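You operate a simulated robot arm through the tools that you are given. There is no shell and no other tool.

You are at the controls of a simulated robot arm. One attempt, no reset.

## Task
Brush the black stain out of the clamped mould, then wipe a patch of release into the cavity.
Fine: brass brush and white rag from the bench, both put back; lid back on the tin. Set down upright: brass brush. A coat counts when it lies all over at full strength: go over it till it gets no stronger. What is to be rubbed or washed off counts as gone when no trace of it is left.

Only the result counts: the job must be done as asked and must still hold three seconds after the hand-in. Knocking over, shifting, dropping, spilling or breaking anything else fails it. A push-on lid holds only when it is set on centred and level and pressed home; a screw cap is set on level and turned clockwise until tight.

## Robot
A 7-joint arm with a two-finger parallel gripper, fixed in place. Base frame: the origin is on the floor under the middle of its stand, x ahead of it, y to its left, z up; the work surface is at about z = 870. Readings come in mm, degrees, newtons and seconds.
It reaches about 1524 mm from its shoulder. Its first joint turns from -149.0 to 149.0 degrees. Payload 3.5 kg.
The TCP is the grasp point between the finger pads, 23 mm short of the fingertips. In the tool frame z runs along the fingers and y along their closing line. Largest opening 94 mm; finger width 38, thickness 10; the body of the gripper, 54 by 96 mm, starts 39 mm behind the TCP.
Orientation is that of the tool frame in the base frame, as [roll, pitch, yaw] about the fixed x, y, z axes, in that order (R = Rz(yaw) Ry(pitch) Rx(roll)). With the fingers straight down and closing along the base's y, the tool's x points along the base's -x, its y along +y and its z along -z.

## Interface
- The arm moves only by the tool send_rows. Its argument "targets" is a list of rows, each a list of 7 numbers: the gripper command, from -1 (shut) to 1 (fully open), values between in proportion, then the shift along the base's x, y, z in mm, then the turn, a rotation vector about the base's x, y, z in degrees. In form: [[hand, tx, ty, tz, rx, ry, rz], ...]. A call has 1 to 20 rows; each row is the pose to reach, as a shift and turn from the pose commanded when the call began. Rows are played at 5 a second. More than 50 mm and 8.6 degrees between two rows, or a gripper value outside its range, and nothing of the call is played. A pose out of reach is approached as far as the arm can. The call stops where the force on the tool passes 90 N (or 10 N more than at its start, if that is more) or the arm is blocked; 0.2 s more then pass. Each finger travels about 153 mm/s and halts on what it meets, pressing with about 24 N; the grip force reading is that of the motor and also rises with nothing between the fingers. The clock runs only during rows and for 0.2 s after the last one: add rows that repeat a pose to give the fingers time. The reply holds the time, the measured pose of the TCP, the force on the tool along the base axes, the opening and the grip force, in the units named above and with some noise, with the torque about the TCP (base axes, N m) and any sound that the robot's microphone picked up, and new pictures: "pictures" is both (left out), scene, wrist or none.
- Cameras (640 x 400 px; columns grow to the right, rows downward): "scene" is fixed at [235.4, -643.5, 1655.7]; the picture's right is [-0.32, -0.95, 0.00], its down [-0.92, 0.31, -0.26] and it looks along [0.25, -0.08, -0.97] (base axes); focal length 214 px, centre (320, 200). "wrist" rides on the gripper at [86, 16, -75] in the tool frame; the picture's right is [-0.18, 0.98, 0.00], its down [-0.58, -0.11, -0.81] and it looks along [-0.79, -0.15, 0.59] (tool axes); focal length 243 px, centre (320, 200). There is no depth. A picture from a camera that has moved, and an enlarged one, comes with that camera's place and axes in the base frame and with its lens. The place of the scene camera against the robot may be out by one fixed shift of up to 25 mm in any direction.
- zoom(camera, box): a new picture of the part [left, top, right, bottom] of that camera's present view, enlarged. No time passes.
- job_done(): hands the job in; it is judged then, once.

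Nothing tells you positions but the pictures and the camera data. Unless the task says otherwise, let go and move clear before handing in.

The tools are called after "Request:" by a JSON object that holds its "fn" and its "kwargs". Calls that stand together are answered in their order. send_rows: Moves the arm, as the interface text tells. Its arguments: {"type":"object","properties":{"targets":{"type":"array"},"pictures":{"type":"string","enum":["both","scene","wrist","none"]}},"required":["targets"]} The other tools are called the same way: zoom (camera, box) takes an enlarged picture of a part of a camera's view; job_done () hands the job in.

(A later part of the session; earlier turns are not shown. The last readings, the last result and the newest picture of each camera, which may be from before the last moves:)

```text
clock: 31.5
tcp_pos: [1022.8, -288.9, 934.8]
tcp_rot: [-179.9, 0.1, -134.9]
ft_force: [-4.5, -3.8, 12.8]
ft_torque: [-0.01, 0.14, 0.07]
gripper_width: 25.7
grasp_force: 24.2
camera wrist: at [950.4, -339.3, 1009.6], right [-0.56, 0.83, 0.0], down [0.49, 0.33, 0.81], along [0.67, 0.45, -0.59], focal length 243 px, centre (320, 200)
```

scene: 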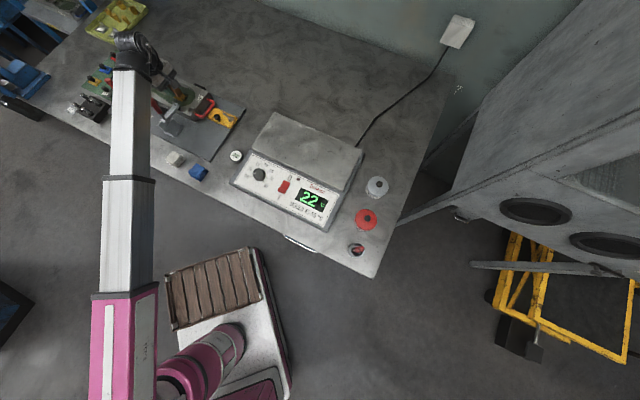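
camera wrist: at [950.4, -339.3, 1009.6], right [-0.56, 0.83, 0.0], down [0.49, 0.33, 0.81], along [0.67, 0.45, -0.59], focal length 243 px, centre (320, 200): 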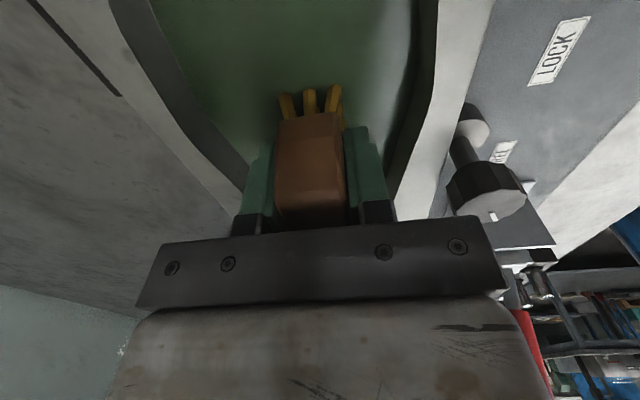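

Request:
{"fn": "zoom", "kwargs": {"camera": "wrist", "box": [190, 0, 440, 150]}}

Request:
{"fn": "zoom", "kwargs": {"camera": "scene", "box": [120, 50, 240, 140]}}

```text
2.56 times, centred on (315, 75) of wrist
camera zoom: at [950.4, -339.3, 1009.6], right [-0.56, 0.83, 0.0], down [0.49, 0.33, 0.81], along [0.67, 0.45, -0.59], focal length 621 px, centre (333, 520)
```

zoom: 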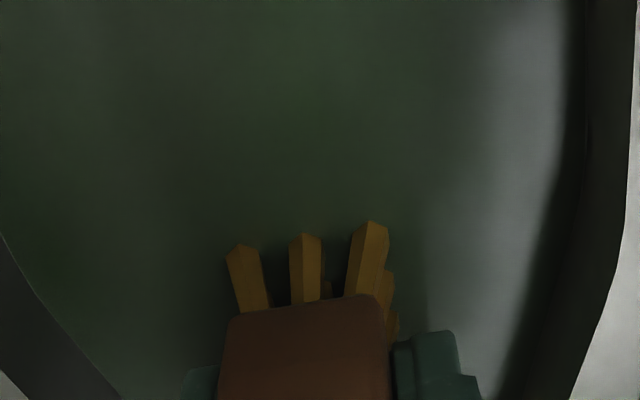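

```text
4.44 times, centred on (180, 95) of scene
camera zoom: at [235.4, -643.5, 1655.7], right [-0.32, -0.95, 0.0], down [-0.92, 0.31, -0.26], along [0.25, -0.08, -0.97], focal length 953 px, centre (942, 667)
```

zoom: 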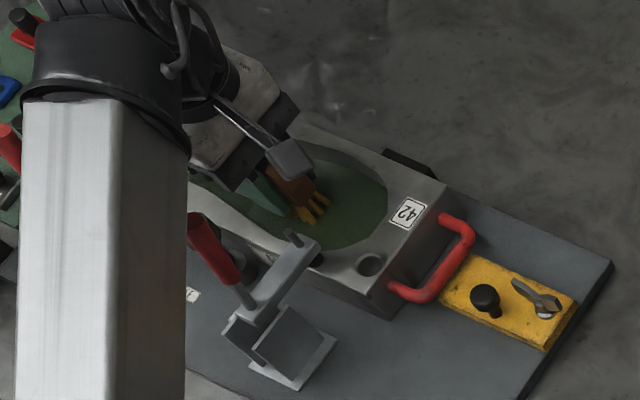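

The near part of the stain area already shows clean green. I'll continue with sweeps covering both sides and the heel end of the stain.

Request:
{"fn": "send_rows", "kwargs": {"targets": [[-1, -12, -3.5, -0.2, 0, 0, 0], [-1, -19.8, -11.3, -0.2, 0, 0, 0], [-1, -27.6, -19.1, -0.2, 0, 0, 0], [-1, -35.4, -26.9, -0.2, 0, 0, 0], [-1, -32.5, -14.1, -0.4, 0, 0, 0], [-1, -24.7, -6.4, -0.4, 0, 0, 0], [-1, -17, 1.4, -0.4, 0, 0, 0], [-1, -9.2, 9.2, -0.4, 0, 0, 0], [-1, -3.5, 14.8, -0.4, 0, 0, 0], [-1, 1.4, 9.9, -0.6, 0, 0, 0], [-1, 7, 4.2, -0.6, 0, 0, 0], [-1, 12.7, -1.4, -0.6, 0, 0, 0], [-1, 7.8, -12, -0.8, 0, 0, 0], [-1, 1.4, -21.2, -0.8, 0, 0, 0], [-1, -6.4, -29, -0.8, 0, 0, 0], [-1, -14.1, -36.8, -0.8, 0, 0, 0], [-1, -19.8, -31.1, -1, 0, 0, 0], [-1, -14.8, -20.5, -1, 0, 0, 0], [-1, -7, -12.7, -1, 0, 0, 0], [-1, 0.7, -4.9, -1, 0, 0, 0]], "pictures": "wrist"}}

```text
clock: 35.7
tcp_pos: [1025.7, -293.6, 933.6]
tcp_rot: [-179.9, 0.1, -135.0]
ft_force: [-2.7, -2.1, 11.0]
ft_torque: [-0.11, 0.26, 0.04]
gripper_width: 25.7
grasp_force: 24.0
camera wrist: at [952.7, -343.7, 1008.6], right [-0.56, 0.83, 0.0], down [0.49, 0.33, 0.81], along [0.67, 0.45, -0.59], focal length 243 px, centre (320, 200)
```

wrist: 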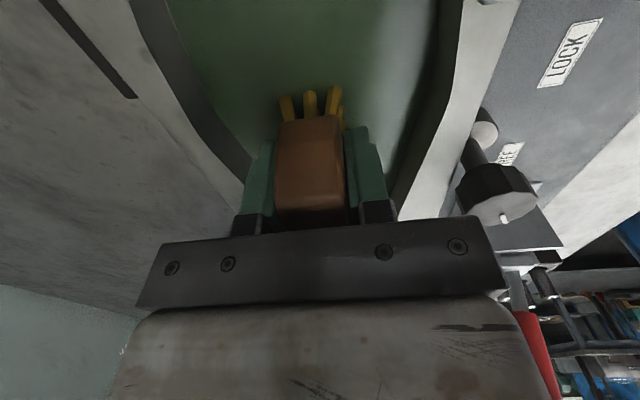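

Request:
{"fn": "send_rows", "kwargs": {"targets": [[-1, 0, 0, 30, 0, 0, 0], [-1, -5, -5, 70, 0, 0, 0], [-1, -14, -14, 110, 0, 0, 0], [-1, -14, -14, 110, 0, 0, 0]], "pictures": "both"}}

Request:
{"fn": "zoom", "kwargs": {"camera": "wrist", "box": [220, 0, 440, 130]}}

Request:
{"fn": "zoom", "kwargs": {"camera": "scene", "box": [130, 60, 230, 125]}}

```text
clock: 36.7
tcp_pos: [1010.9, -306.9, 1045.2]
tcp_rot: [-179.8, 0.0, -135.0]
ft_force: [-0.1, 0.1, -1.4]
ft_torque: [-0.01, 0.01, -0.01]
gripper_width: 25.4
grasp_force: 23.7
camera wrist: at [939.4, -355.6, 1120.2], right [-0.56, 0.83, 0.0], down [0.49, 0.33, 0.81], along [0.67, 0.45, -0.59], focal length 243 px, centre (320, 200)
```

scene: 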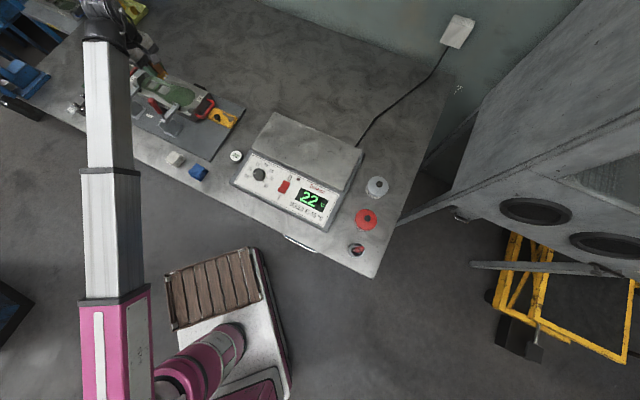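
wrist: 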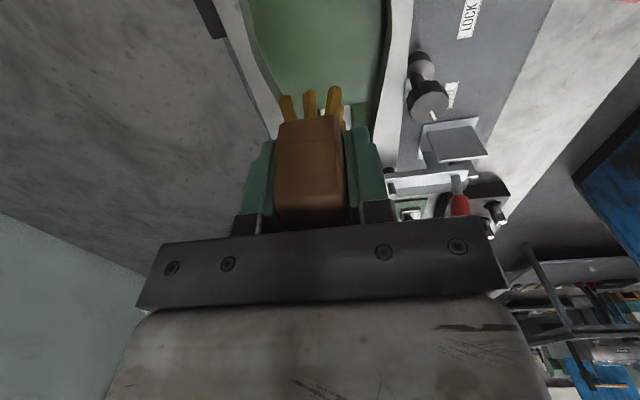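

```text
2.91 times, centred on (330, 65) of wrist
camera zoom: at [939.4, -355.6, 1120.2], right [-0.56, 0.83, 0.0], down [0.49, 0.33, 0.81], along [0.67, 0.45, -0.59], focal length 706 px, centre (291, 593)
```

zoom: 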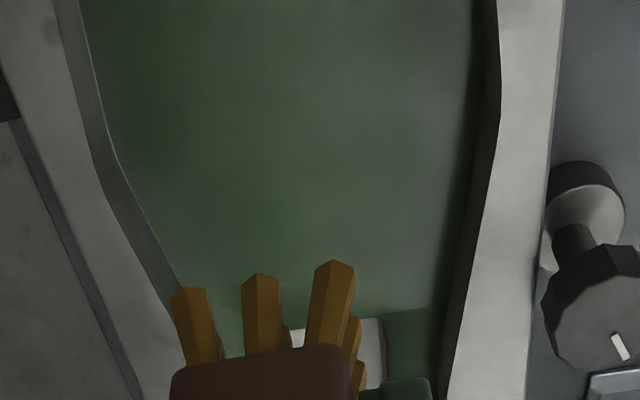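

```text
6.15 times, centred on (180, 92) of scene
camera zoom: at [235.4, -643.5, 1655.7], right [-0.32, -0.95, 0.0], down [-0.92, 0.31, -0.26], along [0.25, -0.08, -0.97], focal length 1320 px, centre (1182, 862)
```

zoom: 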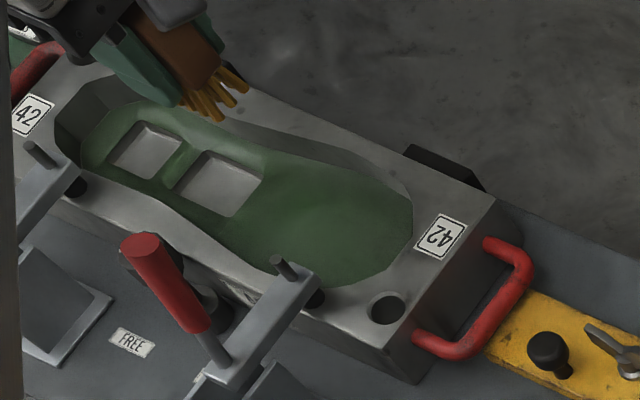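

Request:
{"fn": "zoom", "kwargs": {"camera": "scene", "box": [155, 80, 205, 112]}}

Request:
{"fn": "zoom", "kwargs": {"camera": "wrist", "box": [240, 0, 400, 100]}}

```text
12.50 times, centred on (180, 96) of scene
camera zoom: at [235.4, -643.5, 1655.7], right [-0.32, -0.95, 0.0], down [-0.92, 0.31, -0.26], along [0.25, -0.08, -0.97], focal length 2681 px, centre (2070, 1500)
```

zoom: 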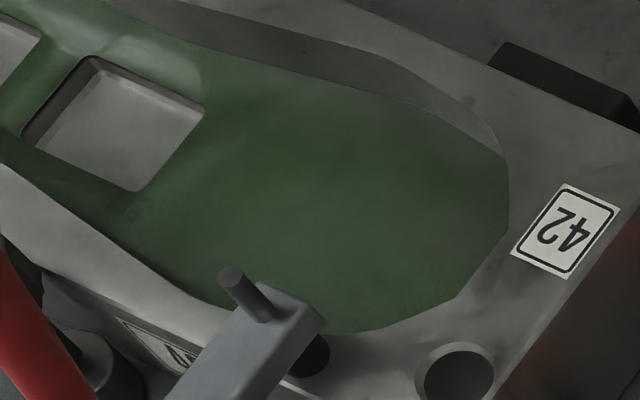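

```text
4.00 times, centred on (320, 50) of wrist
camera zoom: at [939.4, -355.6, 1120.2], right [-0.56, 0.83, 0.0], down [0.49, 0.33, 0.81], along [0.67, 0.45, -0.59], focal length 970 px, centre (320, 800)
```

zoom: 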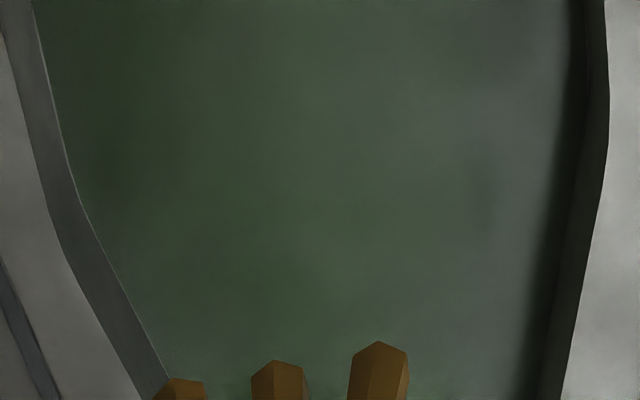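

The stain is nearly all gone, but I can see one faint darker spot toward the front-side edge at about (992, -279). I'll go back down and brush that side again plus one more full pass.

Request:
{"fn": "send_rows", "kwargs": {"targets": [[-1, -5, 10, -40, 0, 0, 0], [-1, -10, 19, -80, 0, 0, 0], [-1, -10, 19, -105, 0, 0, 0], [-1, -10, 19, -110, 0, 0, 0], [-1, -10, 19, -111.5, 0, 0, 0], [-1, -10, 19, -112, 0, 0, 0]], "pictures": "wrist"}}

```text
clock: 38.1
tcp_pos: [1001.6, -288.7, 930.9]
tcp_rot: [-179.7, 0.1, -135.0]
ft_force: [8.6, -2.3, 22.9]
ft_torque: [-0.01, -0.09, -0.03]
gripper_width: 26.1
grasp_force: 23.7
camera wrist: at [929.3, -338.9, 1006.1], right [-0.56, 0.83, 0.0], down [0.49, 0.34, 0.81], along [0.67, 0.45, -0.59], focal length 243 px, centre (320, 200)
```

wrist: 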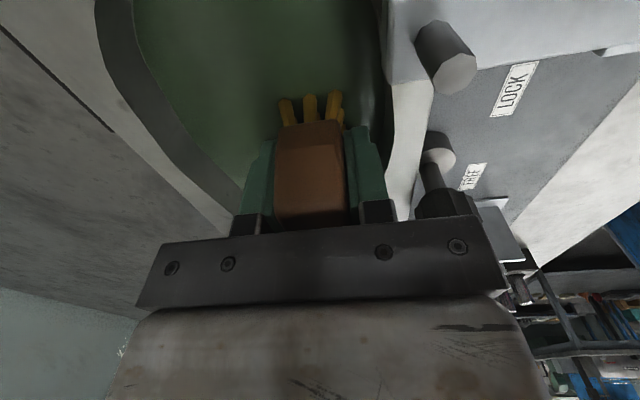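

Request:
{"fn": "send_rows", "kwargs": {"targets": [[-1, 5.7, 5.7, 0, 0, 0, 0], [-1, 11.3, 11.3, 0, 0, 0, 0], [-1, 3.5, 7.8, 0, 0, 0, 0], [-1, -2.8, 2.8, 0, 0, 0, 0], [-1, -8.5, -2.8, 0, 0, 0, 0], [-1, -13.4, -9.2, -0.2, 0, 0, 0], [-1, -8.5, -2.8, -0.2, 0, 0, 0], [-1, -3.5, 3.5, -0.2, 0, 0, 0], [-1, 2.1, 9.2, -0.2, 0, 0, 0], [-1, 8.5, 14.1, -0.2, 0, 0, 0], [-1, 2.8, 8.5, -0.4, 0, 0, 0], [-1, -3.5, 3.5, -0.4, 0, 0, 0], [-1, -8.5, -2.8, -0.4, 0, 0, 0], [-1, -12.7, -9.9, -0.4, 0, 0, 0], [-1, -4.2, -7.1, -0.4, 0, 0, 0], [-1, 2.8, -2.8, -0.6, 0, 0, 0], [-1, 8.5, 2.8, -0.6, 0, 0, 0], [-1, 14.1, 8.5, -0.6, 0, 0, 0], [-1, 8.5, 2.8, -0.6, 0, 0, 0], [-1, 2.8, -2.8, -0.6, 0, 0, 0]], "pictures": "none"}}

```text
clock: 42.3
tcp_pos: [1005.3, -288.6, 931.3]
tcp_rot: [-179.9, 0.0, -135.0]
ft_force: [4.8, 5.2, 16.7]
ft_torque: [-0.12, 0.29, 0.02]
gripper_width: 25.5
grasp_force: 23.8
```

Request:
{"fn": "send_rows", "kwargs": {"targets": [[-1, 12, 7.8, 0, 0, 0, 0], [-1, 6.4, -3.5, 0, 0, 0, 0], [-1, -2.1, -12, 0, 0, 0, 0], [-1, -10.6, -20.5, 0, 0, 0, 0], [-1, -17.7, -30.4, -0.2, 0, 0, 0], [-1, -13.4, -37.5, -0.2, 0, 0, 0], [-1, -3.5, -30.4, -0.2, 0, 0, 0], [-1, 4.9, -21.9, -0.2, 0, 0, 0], [-1, 13.4, -13.4, -0.4, 0, 0, 0], [-1, 21.9, -4.9, -0.4, 0, 0, 0], [-1, 30.4, -7.8, -0.4, 0, 0, 0], [-1, 23.3, -17.7, -0.4, 0, 0, 0], [-1, 16.3, -27.6, -0.6, 0, 0, 0], [-1, 7.8, -36, -0.6, 0, 0, 0], [-1, -0.7, -44.5, -0.6, 0, 0, 0], [-1, 0.7, -31.8, -0.6, 0, 0, 0], [-1, 4.9, -19.1, -0.8, 0, 0, 0], [-1, 9.2, -6.4, -0.8, 0, 0, 0], [-1, 17.7, 2.1, -0.8, 0, 0, 0], [-1, 12, -9.2, -0.8, 0, 0, 0]], "pictures": "none"}}

Request:
{"fn": "send_rows", "kwargs": {"targets": [[-1, 0, 0, 30, 0, 0, 0], [-1, -7, -7, 75, 0, 0, 0], [-1, -15, -15, 120, 0, 0, 0], [-1, -25, -25, 150, 0, 0, 0], [-1, -25, -25, 150, 0, 0, 0]], "pictures": "both"}}

Request:
{"fn": "zoom", "kwargs": {"camera": "wrist", "box": [240, 0, 400, 100]}}

Request:
{"fn": "zoom", "kwargs": {"camera": "scene", "box": [145, 75, 205, 115]}}

```text
clock: 46.5
tcp_pos: [1015.4, -299.1, 930.4]
tcp_rot: [-179.9, 0.0, -134.9]
ft_force: [-0.3, 0.3, -1.0]
ft_torque: [-0.06, -0.02, 0.01]
gripper_width: 25.9
grasp_force: 23.8
```

```text
clock: 47.7
tcp_pos: [990.1, -324.5, 1081.5]
tcp_rot: [-179.8, 0.1, -135.0]
ft_force: [0.6, 0.2, -0.6]
ft_torque: [-0.01, 0.0, -0.01]
gripper_width: 25.9
grasp_force: 24.1
camera wrist: at [918.5, -374.7, 1155.9], right [-0.56, 0.83, 0.0], down [0.49, 0.33, 0.81], along [0.67, 0.46, -0.59], focal length 243 px, centre (320, 200)
```

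scene: 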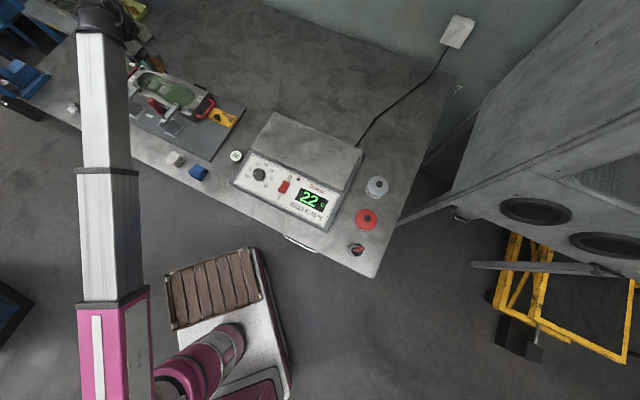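
wrist: 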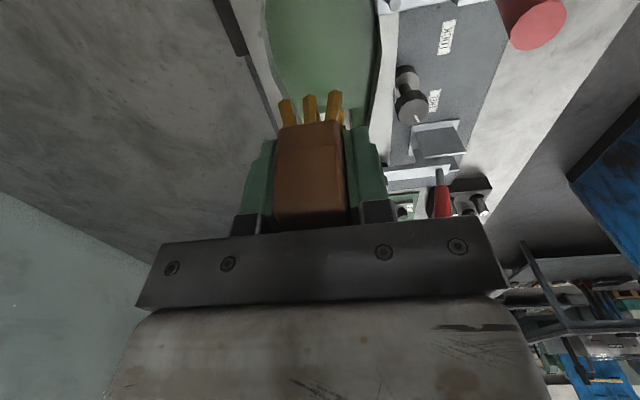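

```text
4.00 times, centred on (320, 50) of wrist
camera zoom: at [918.5, -374.7, 1155.9], right [-0.56, 0.83, 0.0], down [0.49, 0.33, 0.81], along [0.67, 0.46, -0.59], focal length 970 px, centre (320, 800)
```

zoom: 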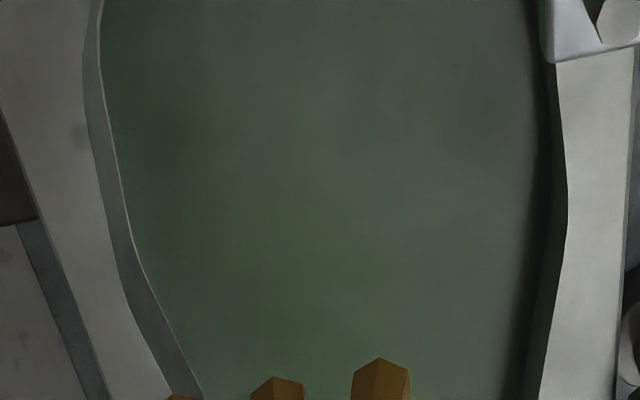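

```text
10.00 times, centred on (175, 95) of scene
camera zoom: at [235.4, -643.5, 1655.7], right [-0.32, -0.95, 0.0], down [-0.92, 0.31, -0.26], along [0.25, -0.08, -0.97], focal length 2145 px, centre (1770, 1250)
```

zoom: 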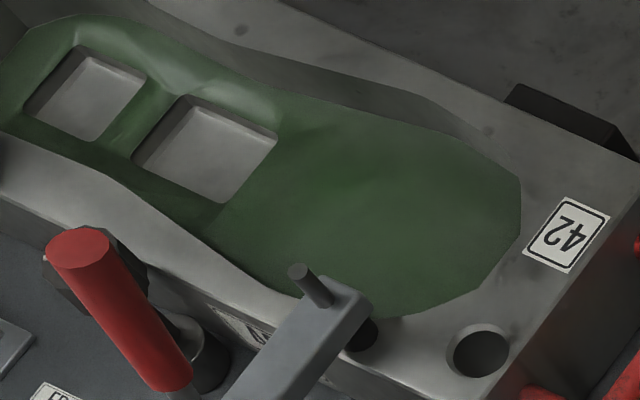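

The cavity floor now looks uniformly clean from both cameras. I'll carry the brush back over the handles to its original spot and hover there.

Request:
{"fn": "send_rows", "kwargs": {"targets": [[-1, -10, 10, 20, 0, 0, 0], [-1, -40, 45, 25, 0, 0, 1], [-1, -70, 80, 25, 0, 0, 2], [-1, -100, 116, 25, 0, 0, 3], [-1, -130, 151, 20, 0, 0, 4], [-1, -160.4, 187, 10, 0, 0, 4], [-1, -160.4, 187, -35, 0, 0, 4], [-1, -160.4, 187, -80, 0, 0, 4], [-1, -160.4, 187, -125, 0, 0, 4], [-1, -160.4, 187, -155, 0, 0, 4], [-1, -160.4, 187, -155, 0, 0, 4]], "pictures": "both"}}

```text
clock: 50.1
tcp_pos: [830.8, -136.4, 924.6]
tcp_rot: [-179.9, 0.0, -131.0]
ft_force: [0.7, 0.2, -1.1]
ft_torque: [-0.03, 0.0, -0.01]
gripper_width: 25.8
grasp_force: 24.5
camera wrist: at [761.6, -191.5, 999.6], right [-0.62, 0.78, 0.0], down [0.46, 0.37, 0.81], along [0.63, 0.5, -0.59], focal length 243 px, centre (320, 200)
```

scene: 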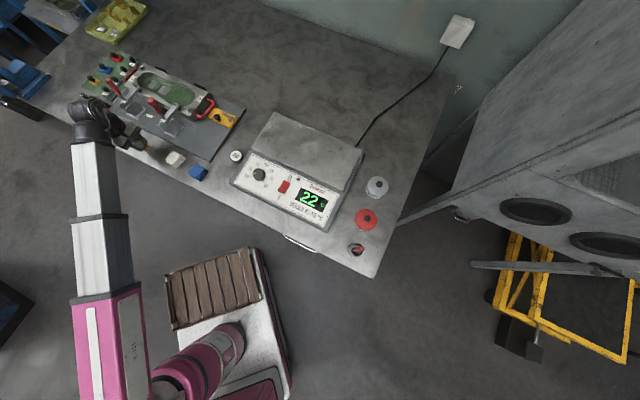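
wrist: 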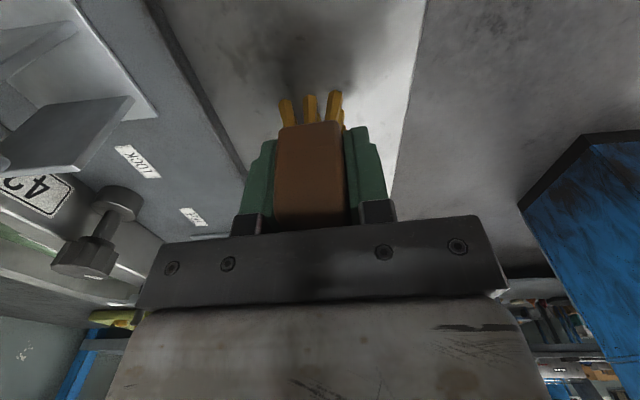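

Request:
{"fn": "send_rows", "kwargs": {"targets": [[-1, 0, 0, -8, 0, 0, 0], [-1, 0, 0, -16, 0, 0, 0], [-1, 0, 0, -19, 0, 0, 0], [-1, 0, 0, -19, 0, 0, 0]], "pictures": "none"}}

Request:
{"fn": "send_rows", "kwargs": {"targets": [[-1, 0, 0, -1, 0, 0, 0], [-1, 0, 0, -2, 0, 0, 0], [-1, 0, 0, -2, 0, 0, 0]], "pictures": "none"}}

```text
clock: 51.1
tcp_pos: [829.1, -138.1, 906.4]
tcp_rot: [-180.0, 0.1, -131.0]
ft_force: [0.1, 0.6, -1.3]
ft_torque: [-0.02, 0.0, -0.03]
gripper_width: 25.8
grasp_force: 24.1
```

```text
clock: 51.9
tcp_pos: [828.8, -138.0, 904.0]
tcp_rot: [-179.9, 0.0, -131.1]
ft_force: [0.6, 0.6, -0.3]
ft_torque: [0.0, 0.01, 0.0]
gripper_width: 25.8
grasp_force: 23.9
```

Request:
{"fn": "send_rows", "kwargs": {"targets": [[-1, 0, 0, -1, 0, 0, 0], [-1, 0, 0, -2, 0, 0, 0], [-1, 0, 0, -2, 0, 0, 0]], "pictures": "none"}}

Request:
{"fn": "send_rows", "kwargs": {"targets": [[-1, 0, 0, -1, 0, 0, 0], [-1, 0, 0, -1.5, 0, 0, 0], [-1, 0, 0, -1.5, 0, 0, 0]], "pictures": "none"}}

```text
clock: 52.7
tcp_pos: [829.4, -139.0, 902.5]
tcp_rot: [-179.9, 0.0, -131.0]
ft_force: [-0.2, 0.9, -1.2]
ft_torque: [-0.03, 0.02, 0.01]
gripper_width: 25.9
grasp_force: 23.5
```

```text
clock: 53.5
tcp_pos: [829.8, -138.3, 899.3]
tcp_rot: [-179.9, 0.0, -131.0]
ft_force: [-1.3, 0.5, -0.9]
ft_torque: [0.0, 0.02, 0.02]
gripper_width: 25.8
grasp_force: 23.4
```

Request:
{"fn": "send_rows", "kwargs": {"targets": [[-1, 0, 0, -0.8, 0, 0, 0], [-1, 0, 0, -1.5, 0, 0, 0], [-1, 0, 0, -1.5, 0, 0, 0]], "pictures": "wrist"}}

```text
clock: 54.3
tcp_pos: [829.8, -136.9, 898.5]
tcp_rot: [-179.9, 0.0, -130.9]
ft_force: [0.8, -0.3, 1.2]
ft_torque: [-0.02, 0.03, 0.03]
gripper_width: 25.8
grasp_force: 24.1
camera wrist: at [761.0, -192.6, 973.7], right [-0.62, 0.78, 0.0], down [0.46, 0.37, 0.81], along [0.63, 0.5, -0.59], focal length 243 px, centre (320, 200)
```

wrist: 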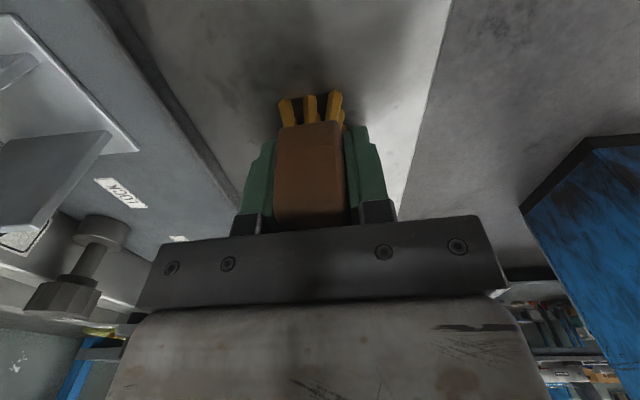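

Request:
{"fn": "send_rows", "kwargs": {"targets": [[-1, 0, 0, -0.5, 0, 0, 0], [-1, 0, 0, -1, 0, 0, 0], [-1, 0, 0, -1, 0, 0, 0]], "pictures": "none"}}

```text
clock: 55.1
tcp_pos: [829.4, -137.8, 898.2]
tcp_rot: [-179.9, 0.2, -131.0]
ft_force: [-3.9, 4.0, 16.7]
ft_torque: [0.01, 0.3, -0.07]
gripper_width: 25.7
grasp_force: 24.0
```

Contact with the bench at about 17 N. I'll ease off slightly and open the fingers just enough, then rise straight up.

Request:
{"fn": "send_rows", "kwargs": {"targets": [[-1, 0, 0, 0.5, 0, 0, 0], [-0.4, 0, 0, 0.5, 0, 0, 0], [-0.2, 0, 0, 0.5, 0, 0, 0], [0, 0, 0, 0.5, 0, 0, 0], [0, 0, 0, 0.5, 0, 0, 0], [0, 0, 0, 15, 0, 0, 0], [0, 0, 0, 40, 0, 0, 0], [0, 0, 0, 80, 0, 0, 0], [0, 0, 0, 120, 0, 0, 0], [0, 0, 0, 120, 0, 0, 0]], "pictures": "both"}}

Request:
{"fn": "zoom", "kwargs": {"camera": "wrist", "box": [240, 0, 400, 130]}}

```text
clock: 57.3
tcp_pos: [830.1, -138.9, 1016.8]
tcp_rot: [-179.9, 0.0, -130.9]
ft_force: [-0.1, -0.1, -0.2]
ft_torque: [-0.03, 0.02, 0.01]
gripper_width: 46.9
grasp_force: 0.1
camera wrist: at [762.1, -194.8, 1091.2], right [-0.62, 0.78, 0.0], down [0.46, 0.37, 0.81], along [0.63, 0.5, -0.59], focal length 243 px, centre (320, 200)
```

scene: 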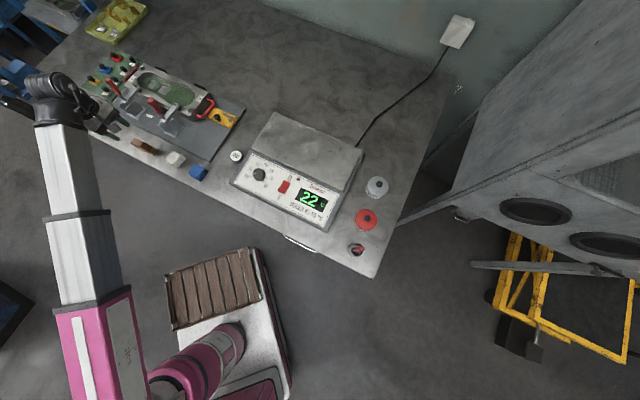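
wrist: 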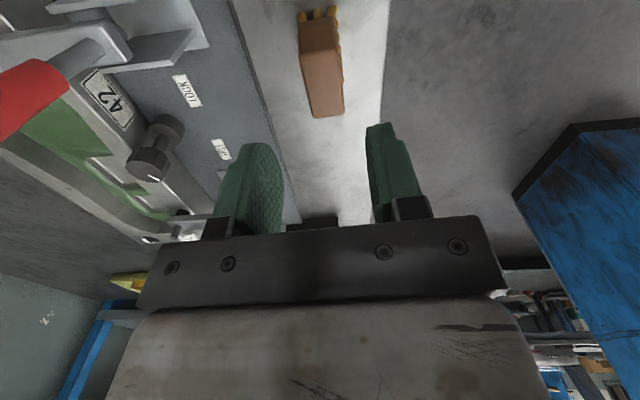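

```text
3.08 times, centred on (320, 65) of wrist
camera zoom: at [762.1, -194.8, 1091.2], right [-0.62, 0.78, 0.0], down [0.46, 0.37, 0.81], along [0.63, 0.5, -0.59], focal length 746 px, centre (320, 615)
```

zoom: 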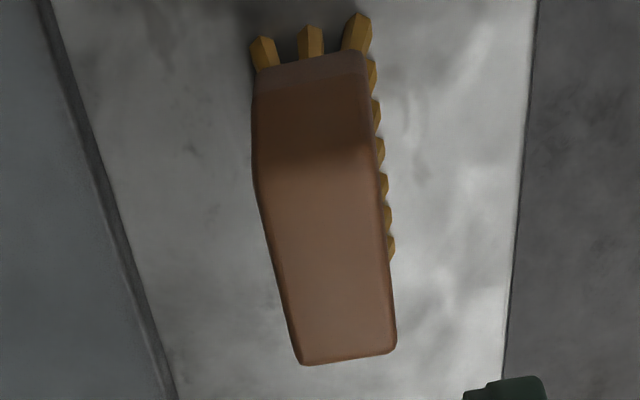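

The brush stands upright on its old spot. On the way to the tins I'll pass the survey pose to inspect the cavity with the empty hand.

Request:
{"fn": "send_rows", "kwargs": {"targets": [[0, 0, 0, 40, 0, 0, 0], [0, 5, -10, 85, 0, 0, 0], [0, 20, -50, 110, 0, 0, 0], [0, 35, -95, 120, 0, 0, -1], [0, 50, -140, 120, 0, 0, -2], [0, 62, -185, 120, 0, 0, -3], [0, 72, -225, 120, 0, 0, -4], [0, 80, -262, 120, 0, 0, -4], [0, 80, -262, 120, 0, 0, -4]], "pictures": "wrist"}}

Request:
{"fn": "zoom", "kwargs": {"camera": "wrist", "box": [280, 40, 420, 160]}}

Request:
{"fn": "zoom", "kwargs": {"camera": "scene", "box": [335, 160, 425, 270]}}

```text
clock: 59.3
tcp_pos: [908.7, -396.2, 1137.7]
tcp_rot: [-179.9, 0.0, -135.1]
ft_force: [0.2, 0.1, 0.3]
ft_torque: [0.02, 0.03, 0.01]
gripper_width: 47.0
grasp_force: 0.0
camera wrist: at [836.6, -446.4, 1212.6], right [-0.56, 0.83, 0.0], down [0.49, 0.33, 0.81], along [0.67, 0.46, -0.59], focal length 243 px, centre (320, 200)
```

wrist: 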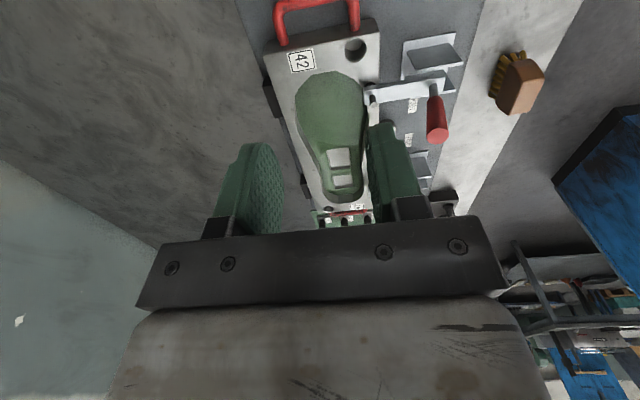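

```text
3.33 times, centred on (350, 100) of wrist
camera zoom: at [836.6, -446.4, 1212.6], right [-0.56, 0.83, 0.0], down [0.49, 0.33, 0.81], along [0.67, 0.46, -0.59], focal length 809 px, centre (220, 533)
```

zoom: 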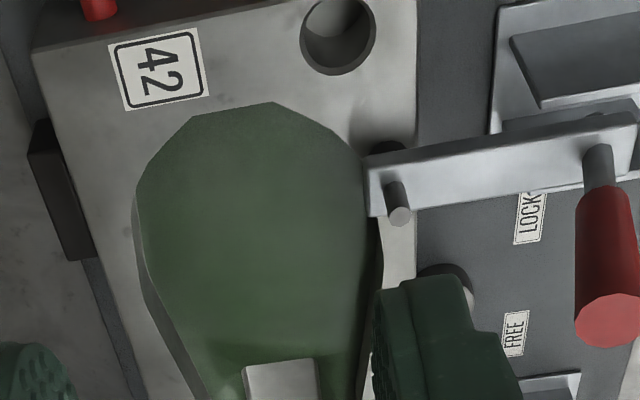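

```text
3.64 times, centred on (380, 215) of scene
camera zoom: at [235.4, -643.5, 1655.7], right [-0.32, -0.95, 0.0], down [-0.92, 0.31, -0.26], along [0.25, -0.08, -0.97], focal length 780 px, centre (102, 146)
```

zoom: 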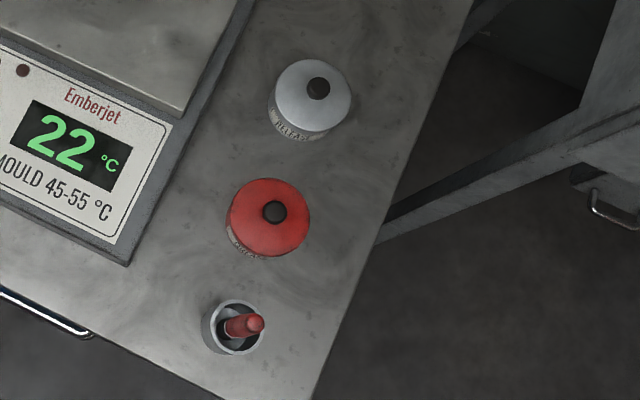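

The cavity is clean and the tool is clear. Now I'll swing over to the RELEASE tin (about (385, -931)) at height, turning the wrist back with the base.

Request:
{"fn": "send_rows", "kwargs": {"targets": [[0, -33.7, -31.5, 0, 0, 0, -2.6], [0, -67.5, -62.9, 0, 0, 0, -5.3], [0, -101.2, -94.4, 0, 0, 0, -7.9], [0, -135, -125.8, 0, 0, 0, -10.6], [0, -168.7, -157.3, 0, 0, 0, -13.2], [0, -202.5, -188.8, -5, 0, 0, -15.9], [0, -236.2, -220.2, -8, 0, 0, -18.5], [0, -270, -251.7, -10, 0, 0, -21.2], [0, -303.7, -283.1, -13, 0, 0, -23.8], [0, -337.5, -314.6, -16, 0, 0, -26.5], [0, -371.2, -346.1, -18, 0, 0, -29.1], [0, -405, -377.5, -20, 0, 0, -31.8], [0, -438.7, -409, -22, 0, 0, -34.4], [0, -472.5, -440.4, -24, 0, 0, -37.1], [0, -506.2, -471.9, -26, 0, 0, -39.7], [0, -540, -503.4, -27, 0, 0, -42.4], [0, -573.7, -534.8, -28, 0, 0, -45], [0, -573.7, -534.8, -28, 0, 0, -45]], "pictures": "both"}}

```text
clock: 63.1
tcp_pos: [335.2, -937.7, 1108.8]
tcp_rot: [-179.9, 0.0, 179.9]
ft_force: [0.1, 0.0, -0.1]
ft_torque: [0.01, 0.02, 0.01]
gripper_width: 47.2
grasp_force: 0.1
camera wrist: at [250.4, -921.8, 1182.5], right [0.18, 0.98, 0.0], down [0.58, -0.11, 0.81], along [0.79, -0.15, -0.59], focal length 243 px, centre (320, 200)
```

scene: 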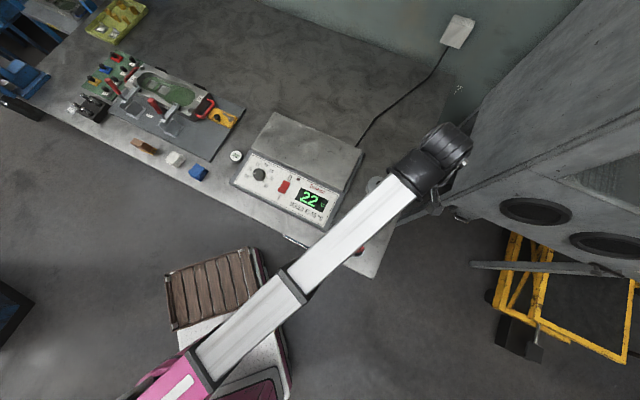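
wrist: 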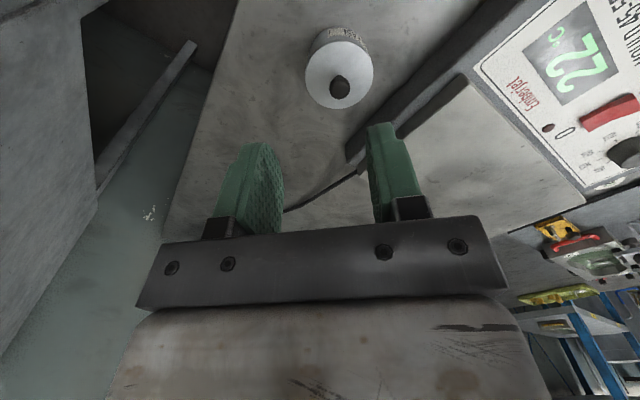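

Request:
{"fn": "zoom", "kwargs": {"camera": "wrist", "box": [290, 15, 390, 115]}}

Request:
{"fn": "zoom", "kwargs": {"camera": "wrist", "box": [160, 0, 420, 220]}}

```text
4.00 times, centred on (340, 65) of wrist
camera zoom: at [250.4, -921.8, 1182.5], right [0.18, 0.98, 0.0], down [0.58, -0.11, 0.81], along [0.79, -0.15, -0.59], focal length 970 px, centre (240, 740)
```

zoom: 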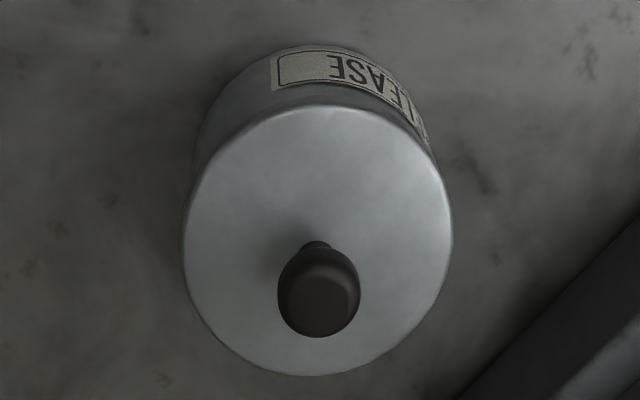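

```text
1.82 times, centred on (290, 110) of wrist
camera zoom: at [250.4, -921.8, 1182.5], right [0.18, 0.98, 0.0], down [0.58, -0.11, 0.81], along [0.79, -0.15, -0.59], focal length 441 px, centre (374, 364)
```

zoom: 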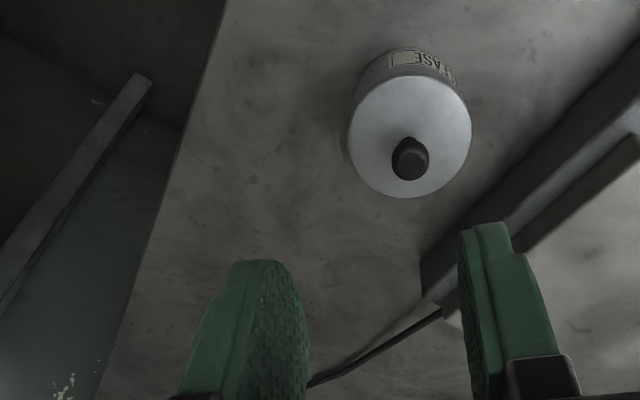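

The tin lid is ~75 mm wide centred near (390, -926), top about z 912, with a ~22 mm knob. I'll move over it and lower partway to verify.

Request:
{"fn": "send_rows", "kwargs": {"targets": [[0, 25, 5, -30, 0, 0, 0], [0, 45, 9, -70, 0, 0, 0], [0, 54, 11, -110, 0, 0, 0], [0, 54, 11, -128, 0, 0, 0], [0, 54, 11, -128, 0, 0, 0]], "pictures": "wrist"}}

Request:
{"fn": "zoom", "kwargs": {"camera": "wrist", "box": [240, 20, 420, 180]}}

Request:
{"fn": "zoom", "kwargs": {"camera": "scene", "box": [330, 140, 450, 230]}}

```text
clock: 64.3
tcp_pos: [387.9, -924.4, 982.2]
tcp_rot: [-179.8, 0.0, -180.0]
ft_force: [-0.4, 0.4, 0.5]
ft_torque: [-0.02, 0.01, 0.0]
gripper_width: 46.8
grasp_force: 0.1
camera wrist: at [303.2, -908.9, 1056.8], right [0.18, 0.98, 0.0], down [0.58, -0.11, 0.81], along [0.79, -0.15, -0.59], focal length 243 px, centre (320, 200)
```

wrist: 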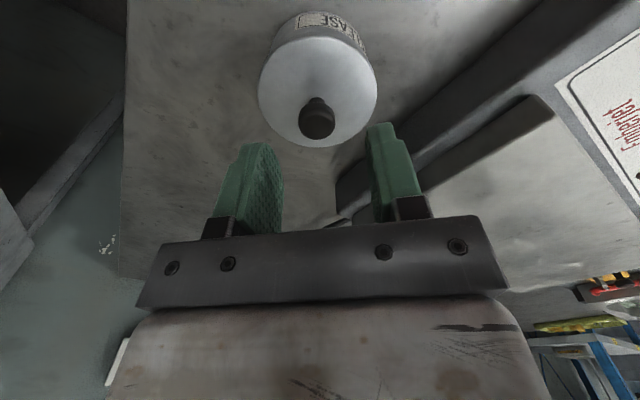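

```text
2.50 times, centred on (330, 100) of wrist
camera zoom: at [303.2, -908.9, 1056.8], right [0.18, 0.98, 0.0], down [0.58, -0.11, 0.81], along [0.79, -0.15, -0.59], focal length 606 px, centre (295, 450)
```

zoom: 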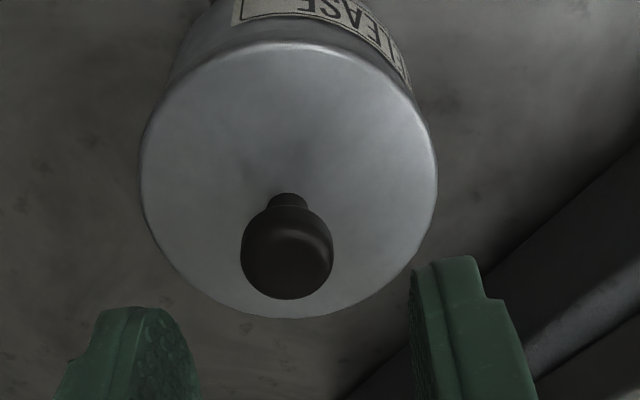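

```text
4.44 times, centred on (390, 185) of scene
camera zoom: at [235.4, -643.5, 1655.7], right [-0.32, -0.95, 0.0], down [-0.92, 0.31, -0.26], along [0.25, -0.08, -0.97], focal length 953 px, centre (9, 267)
```

zoom: 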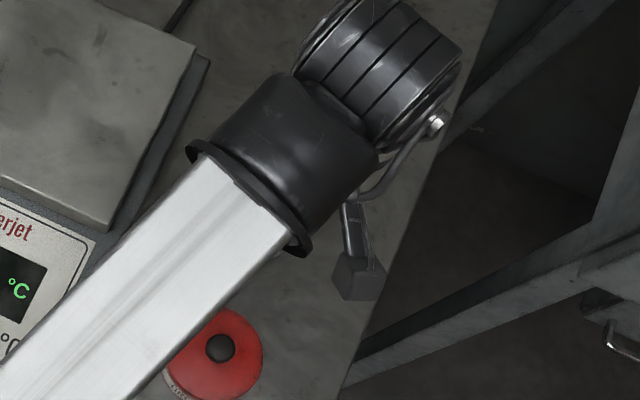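

Request:
{"fn": "send_rows", "kwargs": {"targets": [[0, 0.3, -2.1, -15, 0, 0, 0], [0, 0.3, -2.1, -30, 0, 0, 0], [0, 0.3, -2.1, -40, 0, 0, 0], [0, 0.3, -2.1, -44, 0, 0, 0], [0, 0.3, -2.1, -44, 0, 0, 0]], "pictures": "wrist"}}

Request:
{"fn": "zoom", "kwargs": {"camera": "wrist", "box": [200, 60, 440, 230]}}

```text
clock: 65.5
tcp_pos: [390.6, -926.2, 939.4]
tcp_rot: [-179.9, 0.1, 180.0]
ft_force: [0.8, -1.0, 5.0]
ft_torque: [0.13, 0.01, -0.01]
gripper_width: 47.0
grasp_force: 0.1
camera wrist: at [305.0, -911.4, 1013.9], right [0.18, 0.98, 0.0], down [0.58, -0.11, 0.81], along [0.79, -0.15, -0.59], focal length 243 px, centre (320, 200)
```

wrist: 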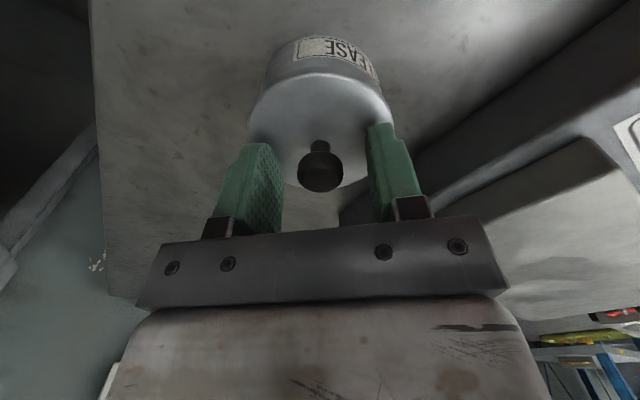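

```text
2.35 times, centred on (320, 145) of wrist
camera zoom: at [305.0, -911.4, 1013.9], right [0.18, 0.98, 0.0], down [0.58, -0.11, 0.81], along [0.79, -0.15, -0.59], focal length 571 px, centre (320, 329)
```

zoom: 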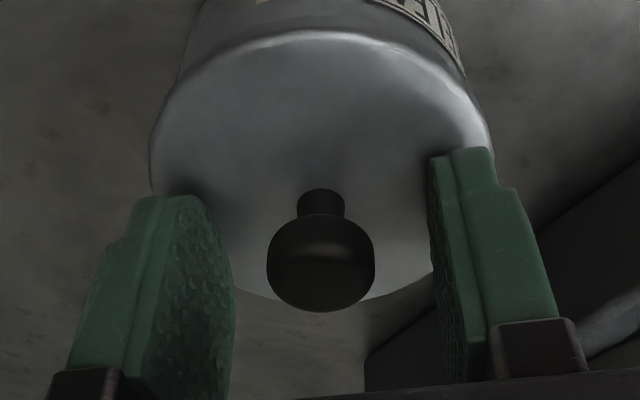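

The fingertips just touched the lid (5 N), so the lid top is about z 916. I'll rise a touch and close on the knob.

Request:
{"fn": "send_rows", "kwargs": {"targets": [[0, 0, 0, 1.5, 0, 0, 0], [-0.4, 0, 0, 1.5, 0, 0, 0], [-0.8, 0, 0, 1.5, 0, 0, 0], [-1, 0, 0, 1.5, 0, 0, 0], [-1, 0, 0, 1.5, 0, 0, 0], [-1, 0, 0, 1.5, 0, 0, 0]], "pictures": "wrist"}}

```text
clock: 66.9
tcp_pos: [391.2, -927.0, 941.8]
tcp_rot: [-180.0, 0.1, 180.0]
ft_force: [-1.1, -0.4, -2.1]
ft_torque: [0.01, 0.06, -0.04]
gripper_width: 20.4
grasp_force: 24.1
camera wrist: at [304.9, -910.9, 1014.8], right [0.18, 0.98, 0.0], down [0.58, -0.11, 0.81], along [0.79, -0.15, -0.59], focal length 243 px, centre (320, 200)
```

wrist: 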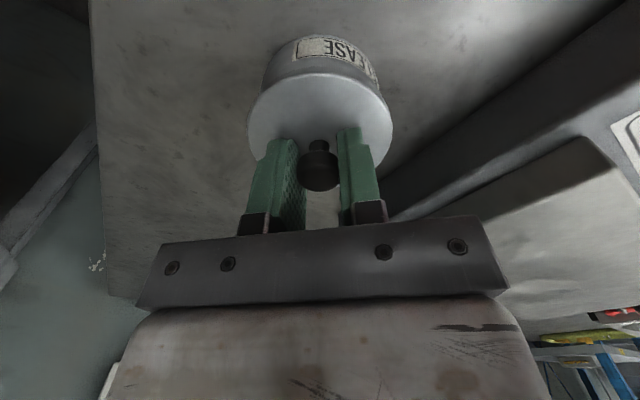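

Request:
{"fn": "send_rows", "kwargs": {"targets": [[-1, 0, 0, 1, 0, 0, 0], [-1, 0, 0, 2, 0, 0, 0], [-1, 0, 0, 3, 0, 0, 0], [-1, 0, 0, 4, 0, 0, 0], [-1, 0, 0, 5, 0, 0, 0], [-1, 0, 0, 5, 0, 0, 0]], "pictures": "wrist"}}

```text
clock: 68.3
tcp_pos: [390.3, -925.2, 944.6]
tcp_rot: [-180.0, -0.1, 180.0]
ft_force: [-0.3, -1.2, -0.8]
ft_torque: [0.01, -0.02, 0.03]
gripper_width: 20.2
grasp_force: 24.2
heard: snap
camera wrist: at [304.2, -910.1, 1019.2], right [0.18, 0.98, 0.0], down [0.58, -0.11, 0.81], along [0.79, -0.15, -0.59], focal length 243 px, centre (320, 200)
```

wrist: 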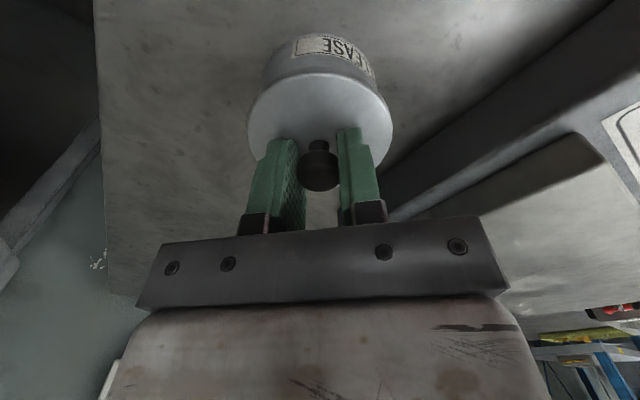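

The lid came off with a snap. I'll lift it clear and look at the tin and free bench space.

Request:
{"fn": "send_rows", "kwargs": {"targets": [[-1, 0, 0, 5, 0, 0, 0], [-1, 0, 0, 15, 0, 0, 0], [-1, 0, 0, 40, 0, 0, 0], [-1, 0, 0, 75, 0, 0, 0], [-1, 0, 0, 110, 0, 0, 0], [-1, 0, 0, 110, 0, 0, 0]], "pictures": "both"}}

Request:
{"fn": "zoom", "kwargs": {"camera": "scene", "box": [340, 130, 460, 240]}}

Request:
{"fn": "zoom", "kwargs": {"camera": "wrist", "box": [120, 0, 400, 220]}}

```text
clock: 69.7
tcp_pos: [390.5, -923.9, 1054.2]
tcp_rot: [-179.9, 0.0, 180.0]
ft_force: [-0.1, 0.3, -1.1]
ft_torque: [0.01, 0.01, -0.03]
gripper_width: 20.6
grasp_force: 23.8
camera wrist: at [305.2, -908.5, 1129.4], right [0.18, 0.98, 0.0], down [0.58, -0.11, 0.81], along [0.79, -0.15, -0.59], focal length 243 px, centre (320, 200)
```

scene: 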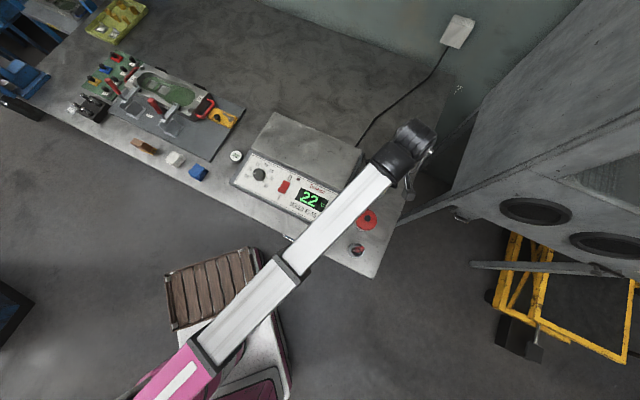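
wrist: 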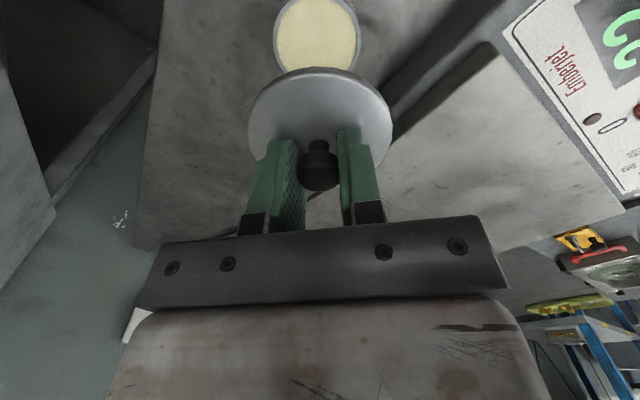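

```text
3.64 times, centred on (400, 185) of scene
camera zoom: at [235.4, -643.5, 1655.7], right [-0.32, -0.95, 0.0], down [-0.92, 0.31, -0.26], along [0.25, -0.08, -0.97], focal length 780 px, centre (29, 254)
```

zoom: 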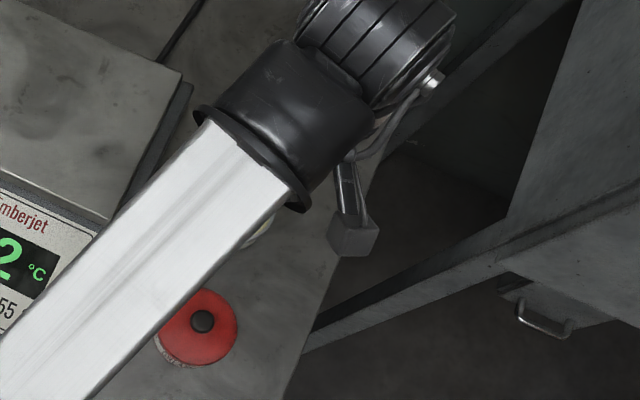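

```text
1.82 times, centred on (260, 110) of wrist
camera zoom: at [305.2, -908.5, 1129.4], right [0.18, 0.98, 0.0], down [0.58, -0.11, 0.81], along [0.79, -0.15, -0.59], focal length 441 px, centre (429, 364)
```

zoom: 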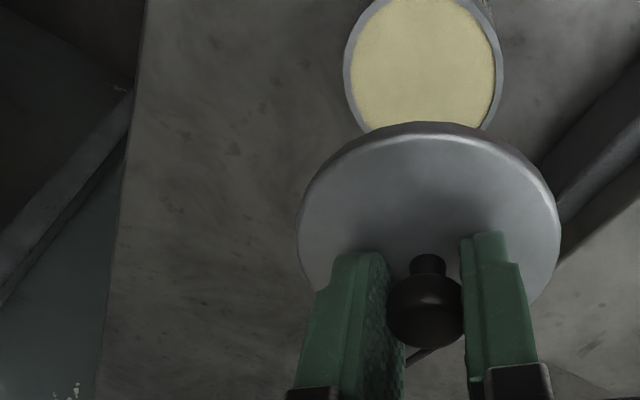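

The tin is full of pale release wax almost to the rim. I'll set the lid on the free bench behind the tin at about (505, -1010); first hover there.

Request:
{"fn": "send_rows", "kwargs": {"targets": [[-1, 38, -28, 0, 0, 0, 0], [-1, 76, -56, 0, 0, 0, 0], [-1, 115, -85, 0, 0, 0, 0], [-1, 115, -85, -30, 0, 0, 0], [-1, 115, -85, -70, 0, 0, 0], [-1, 115, -85, -110, 0, 0, 0], [-1, 115, -85, -110, 0, 0, 0]], "pictures": "both"}}

```text
clock: 71.3
tcp_pos: [507.6, -1011.5, 942.3]
tcp_rot: [-179.9, 0.0, 180.0]
ft_force: [0.3, -0.3, 0.3]
ft_torque: [0.0, -0.02, 0.02]
gripper_width: 20.3
grasp_force: 24.0
camera wrist: at [420.8, -995.8, 1016.4], right [0.18, 0.98, 0.0], down [0.58, -0.11, 0.81], along [0.79, -0.15, -0.59], focal length 243 px, centre (320, 200)
```

scene: 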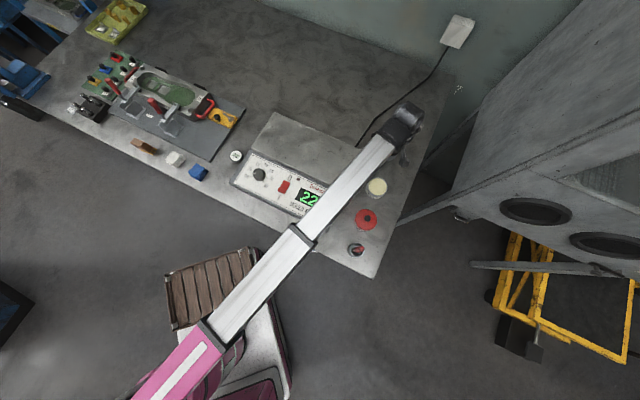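
wrist: 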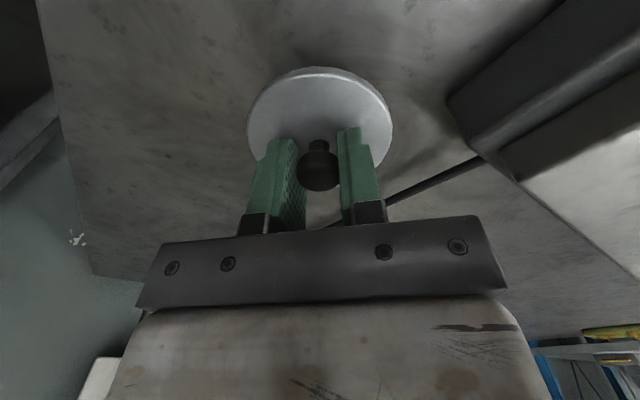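

Request:
{"fn": "send_rows", "kwargs": {"targets": [[-1, 0, 0, -12, 0, 0, 0], [-1, 0, 0, -24, 0, 0, 0], [-1, 0, 0, -31, 0, 0, 0], [-1, 0, 0, -31, 0, 0, 0]], "pictures": "none"}}

Request:
{"fn": "send_rows", "kwargs": {"targets": [[-1, 0, 0, -1.5, 0, 0, 0], [-1, 0, 0, -3, 0, 0, 0], [-1, 0, 0, -3, 0, 0, 0]], "pictures": "none"}}

```text
clock: 72.3
tcp_pos: [505.1, -1011.9, 911.7]
tcp_rot: [-179.9, 0.1, 180.0]
ft_force: [-0.1, -0.7, 0.6]
ft_torque: [-0.03, -0.01, -0.04]
gripper_width: 20.3
grasp_force: 23.9
```

```text
clock: 73.1
tcp_pos: [506.0, -1010.9, 909.5]
tcp_rot: [-179.9, 0.0, -180.0]
ft_force: [0.0, 0.1, -0.2]
ft_torque: [0.03, -0.01, 0.01]
gripper_width: 20.4
grasp_force: 23.9
```

Request:
{"fn": "send_rows", "kwargs": {"targets": [[-1, 0, 0, -1.5, 0, 0, 0], [-1, 0, 0, -3, 0, 0, 0], [-1, 0, 0, -3, 0, 0, 0]], "pictures": "none"}}

Request:
{"fn": "send_rows", "kwargs": {"targets": [[-1, 0, 0, -1, 0, 0, 0], [-1, 0, 0, -2, 0, 0, 0], [-1, 0, 0, -2, 0, 0, 0]], "pictures": "none"}}

```text
clock: 73.9
tcp_pos: [505.7, -1010.5, 907.7]
tcp_rot: [-179.8, 0.0, 180.0]
ft_force: [0.6, -0.3, -0.1]
ft_torque: [0.02, 0.0, 0.03]
gripper_width: 20.3
grasp_force: 23.9
```

```text
clock: 74.7
tcp_pos: [506.0, -1012.8, 905.1]
tcp_rot: [-179.9, 0.0, -180.0]
ft_force: [-0.1, -0.7, 0.3]
ft_torque: [0.02, 0.0, 0.01]
gripper_width: 20.4
grasp_force: 24.2
```

Request:
{"fn": "send_rows", "kwargs": {"targets": [[-1, 0, 0, -1, 0, 0, 0], [-1, 0, 0, -2, 0, 0, 0], [-1, 0, 0, -2, 0, 0, 0]], "pictures": "none"}}

Request:
{"fn": "send_rows", "kwargs": {"targets": [[-1, 0, 0, -0.8, 0, 0, 0], [-1, 0, 0, -1.5, 0, 0, 0], [-1, 0, 0, -1.5, 0, 0, 0]], "pictures": "wrist"}}

```text
clock: 75.5
tcp_pos: [505.5, -1010.7, 902.8]
tcp_rot: [-179.8, 0.0, -179.9]
ft_force: [-0.5, 0.2, -0.5]
ft_torque: [-0.03, -0.02, 0.02]
gripper_width: 20.4
grasp_force: 24.0
```

```text
clock: 76.3
tcp_pos: [505.9, -1010.6, 900.6]
tcp_rot: [-179.8, 0.0, 180.0]
ft_force: [0.6, -0.3, 0.2]
ft_torque: [-0.01, 0.01, 0.0]
gripper_width: 20.5
grasp_force: 23.9
camera wrist: at [419.7, -995.8, 975.9], right [0.18, 0.98, 0.0], down [0.58, -0.11, 0.81], along [0.79, -0.15, -0.59], focal length 243 px, centre (320, 200)
```

wrist: 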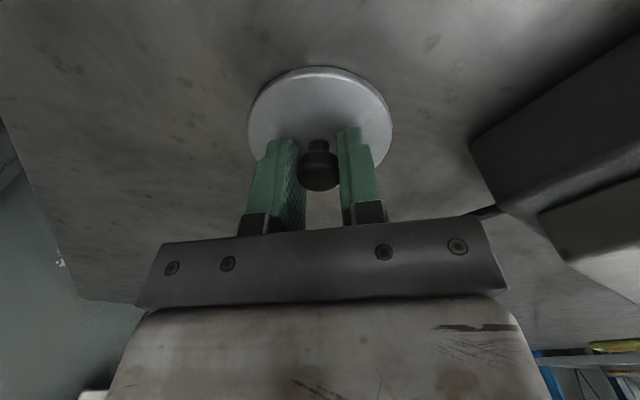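

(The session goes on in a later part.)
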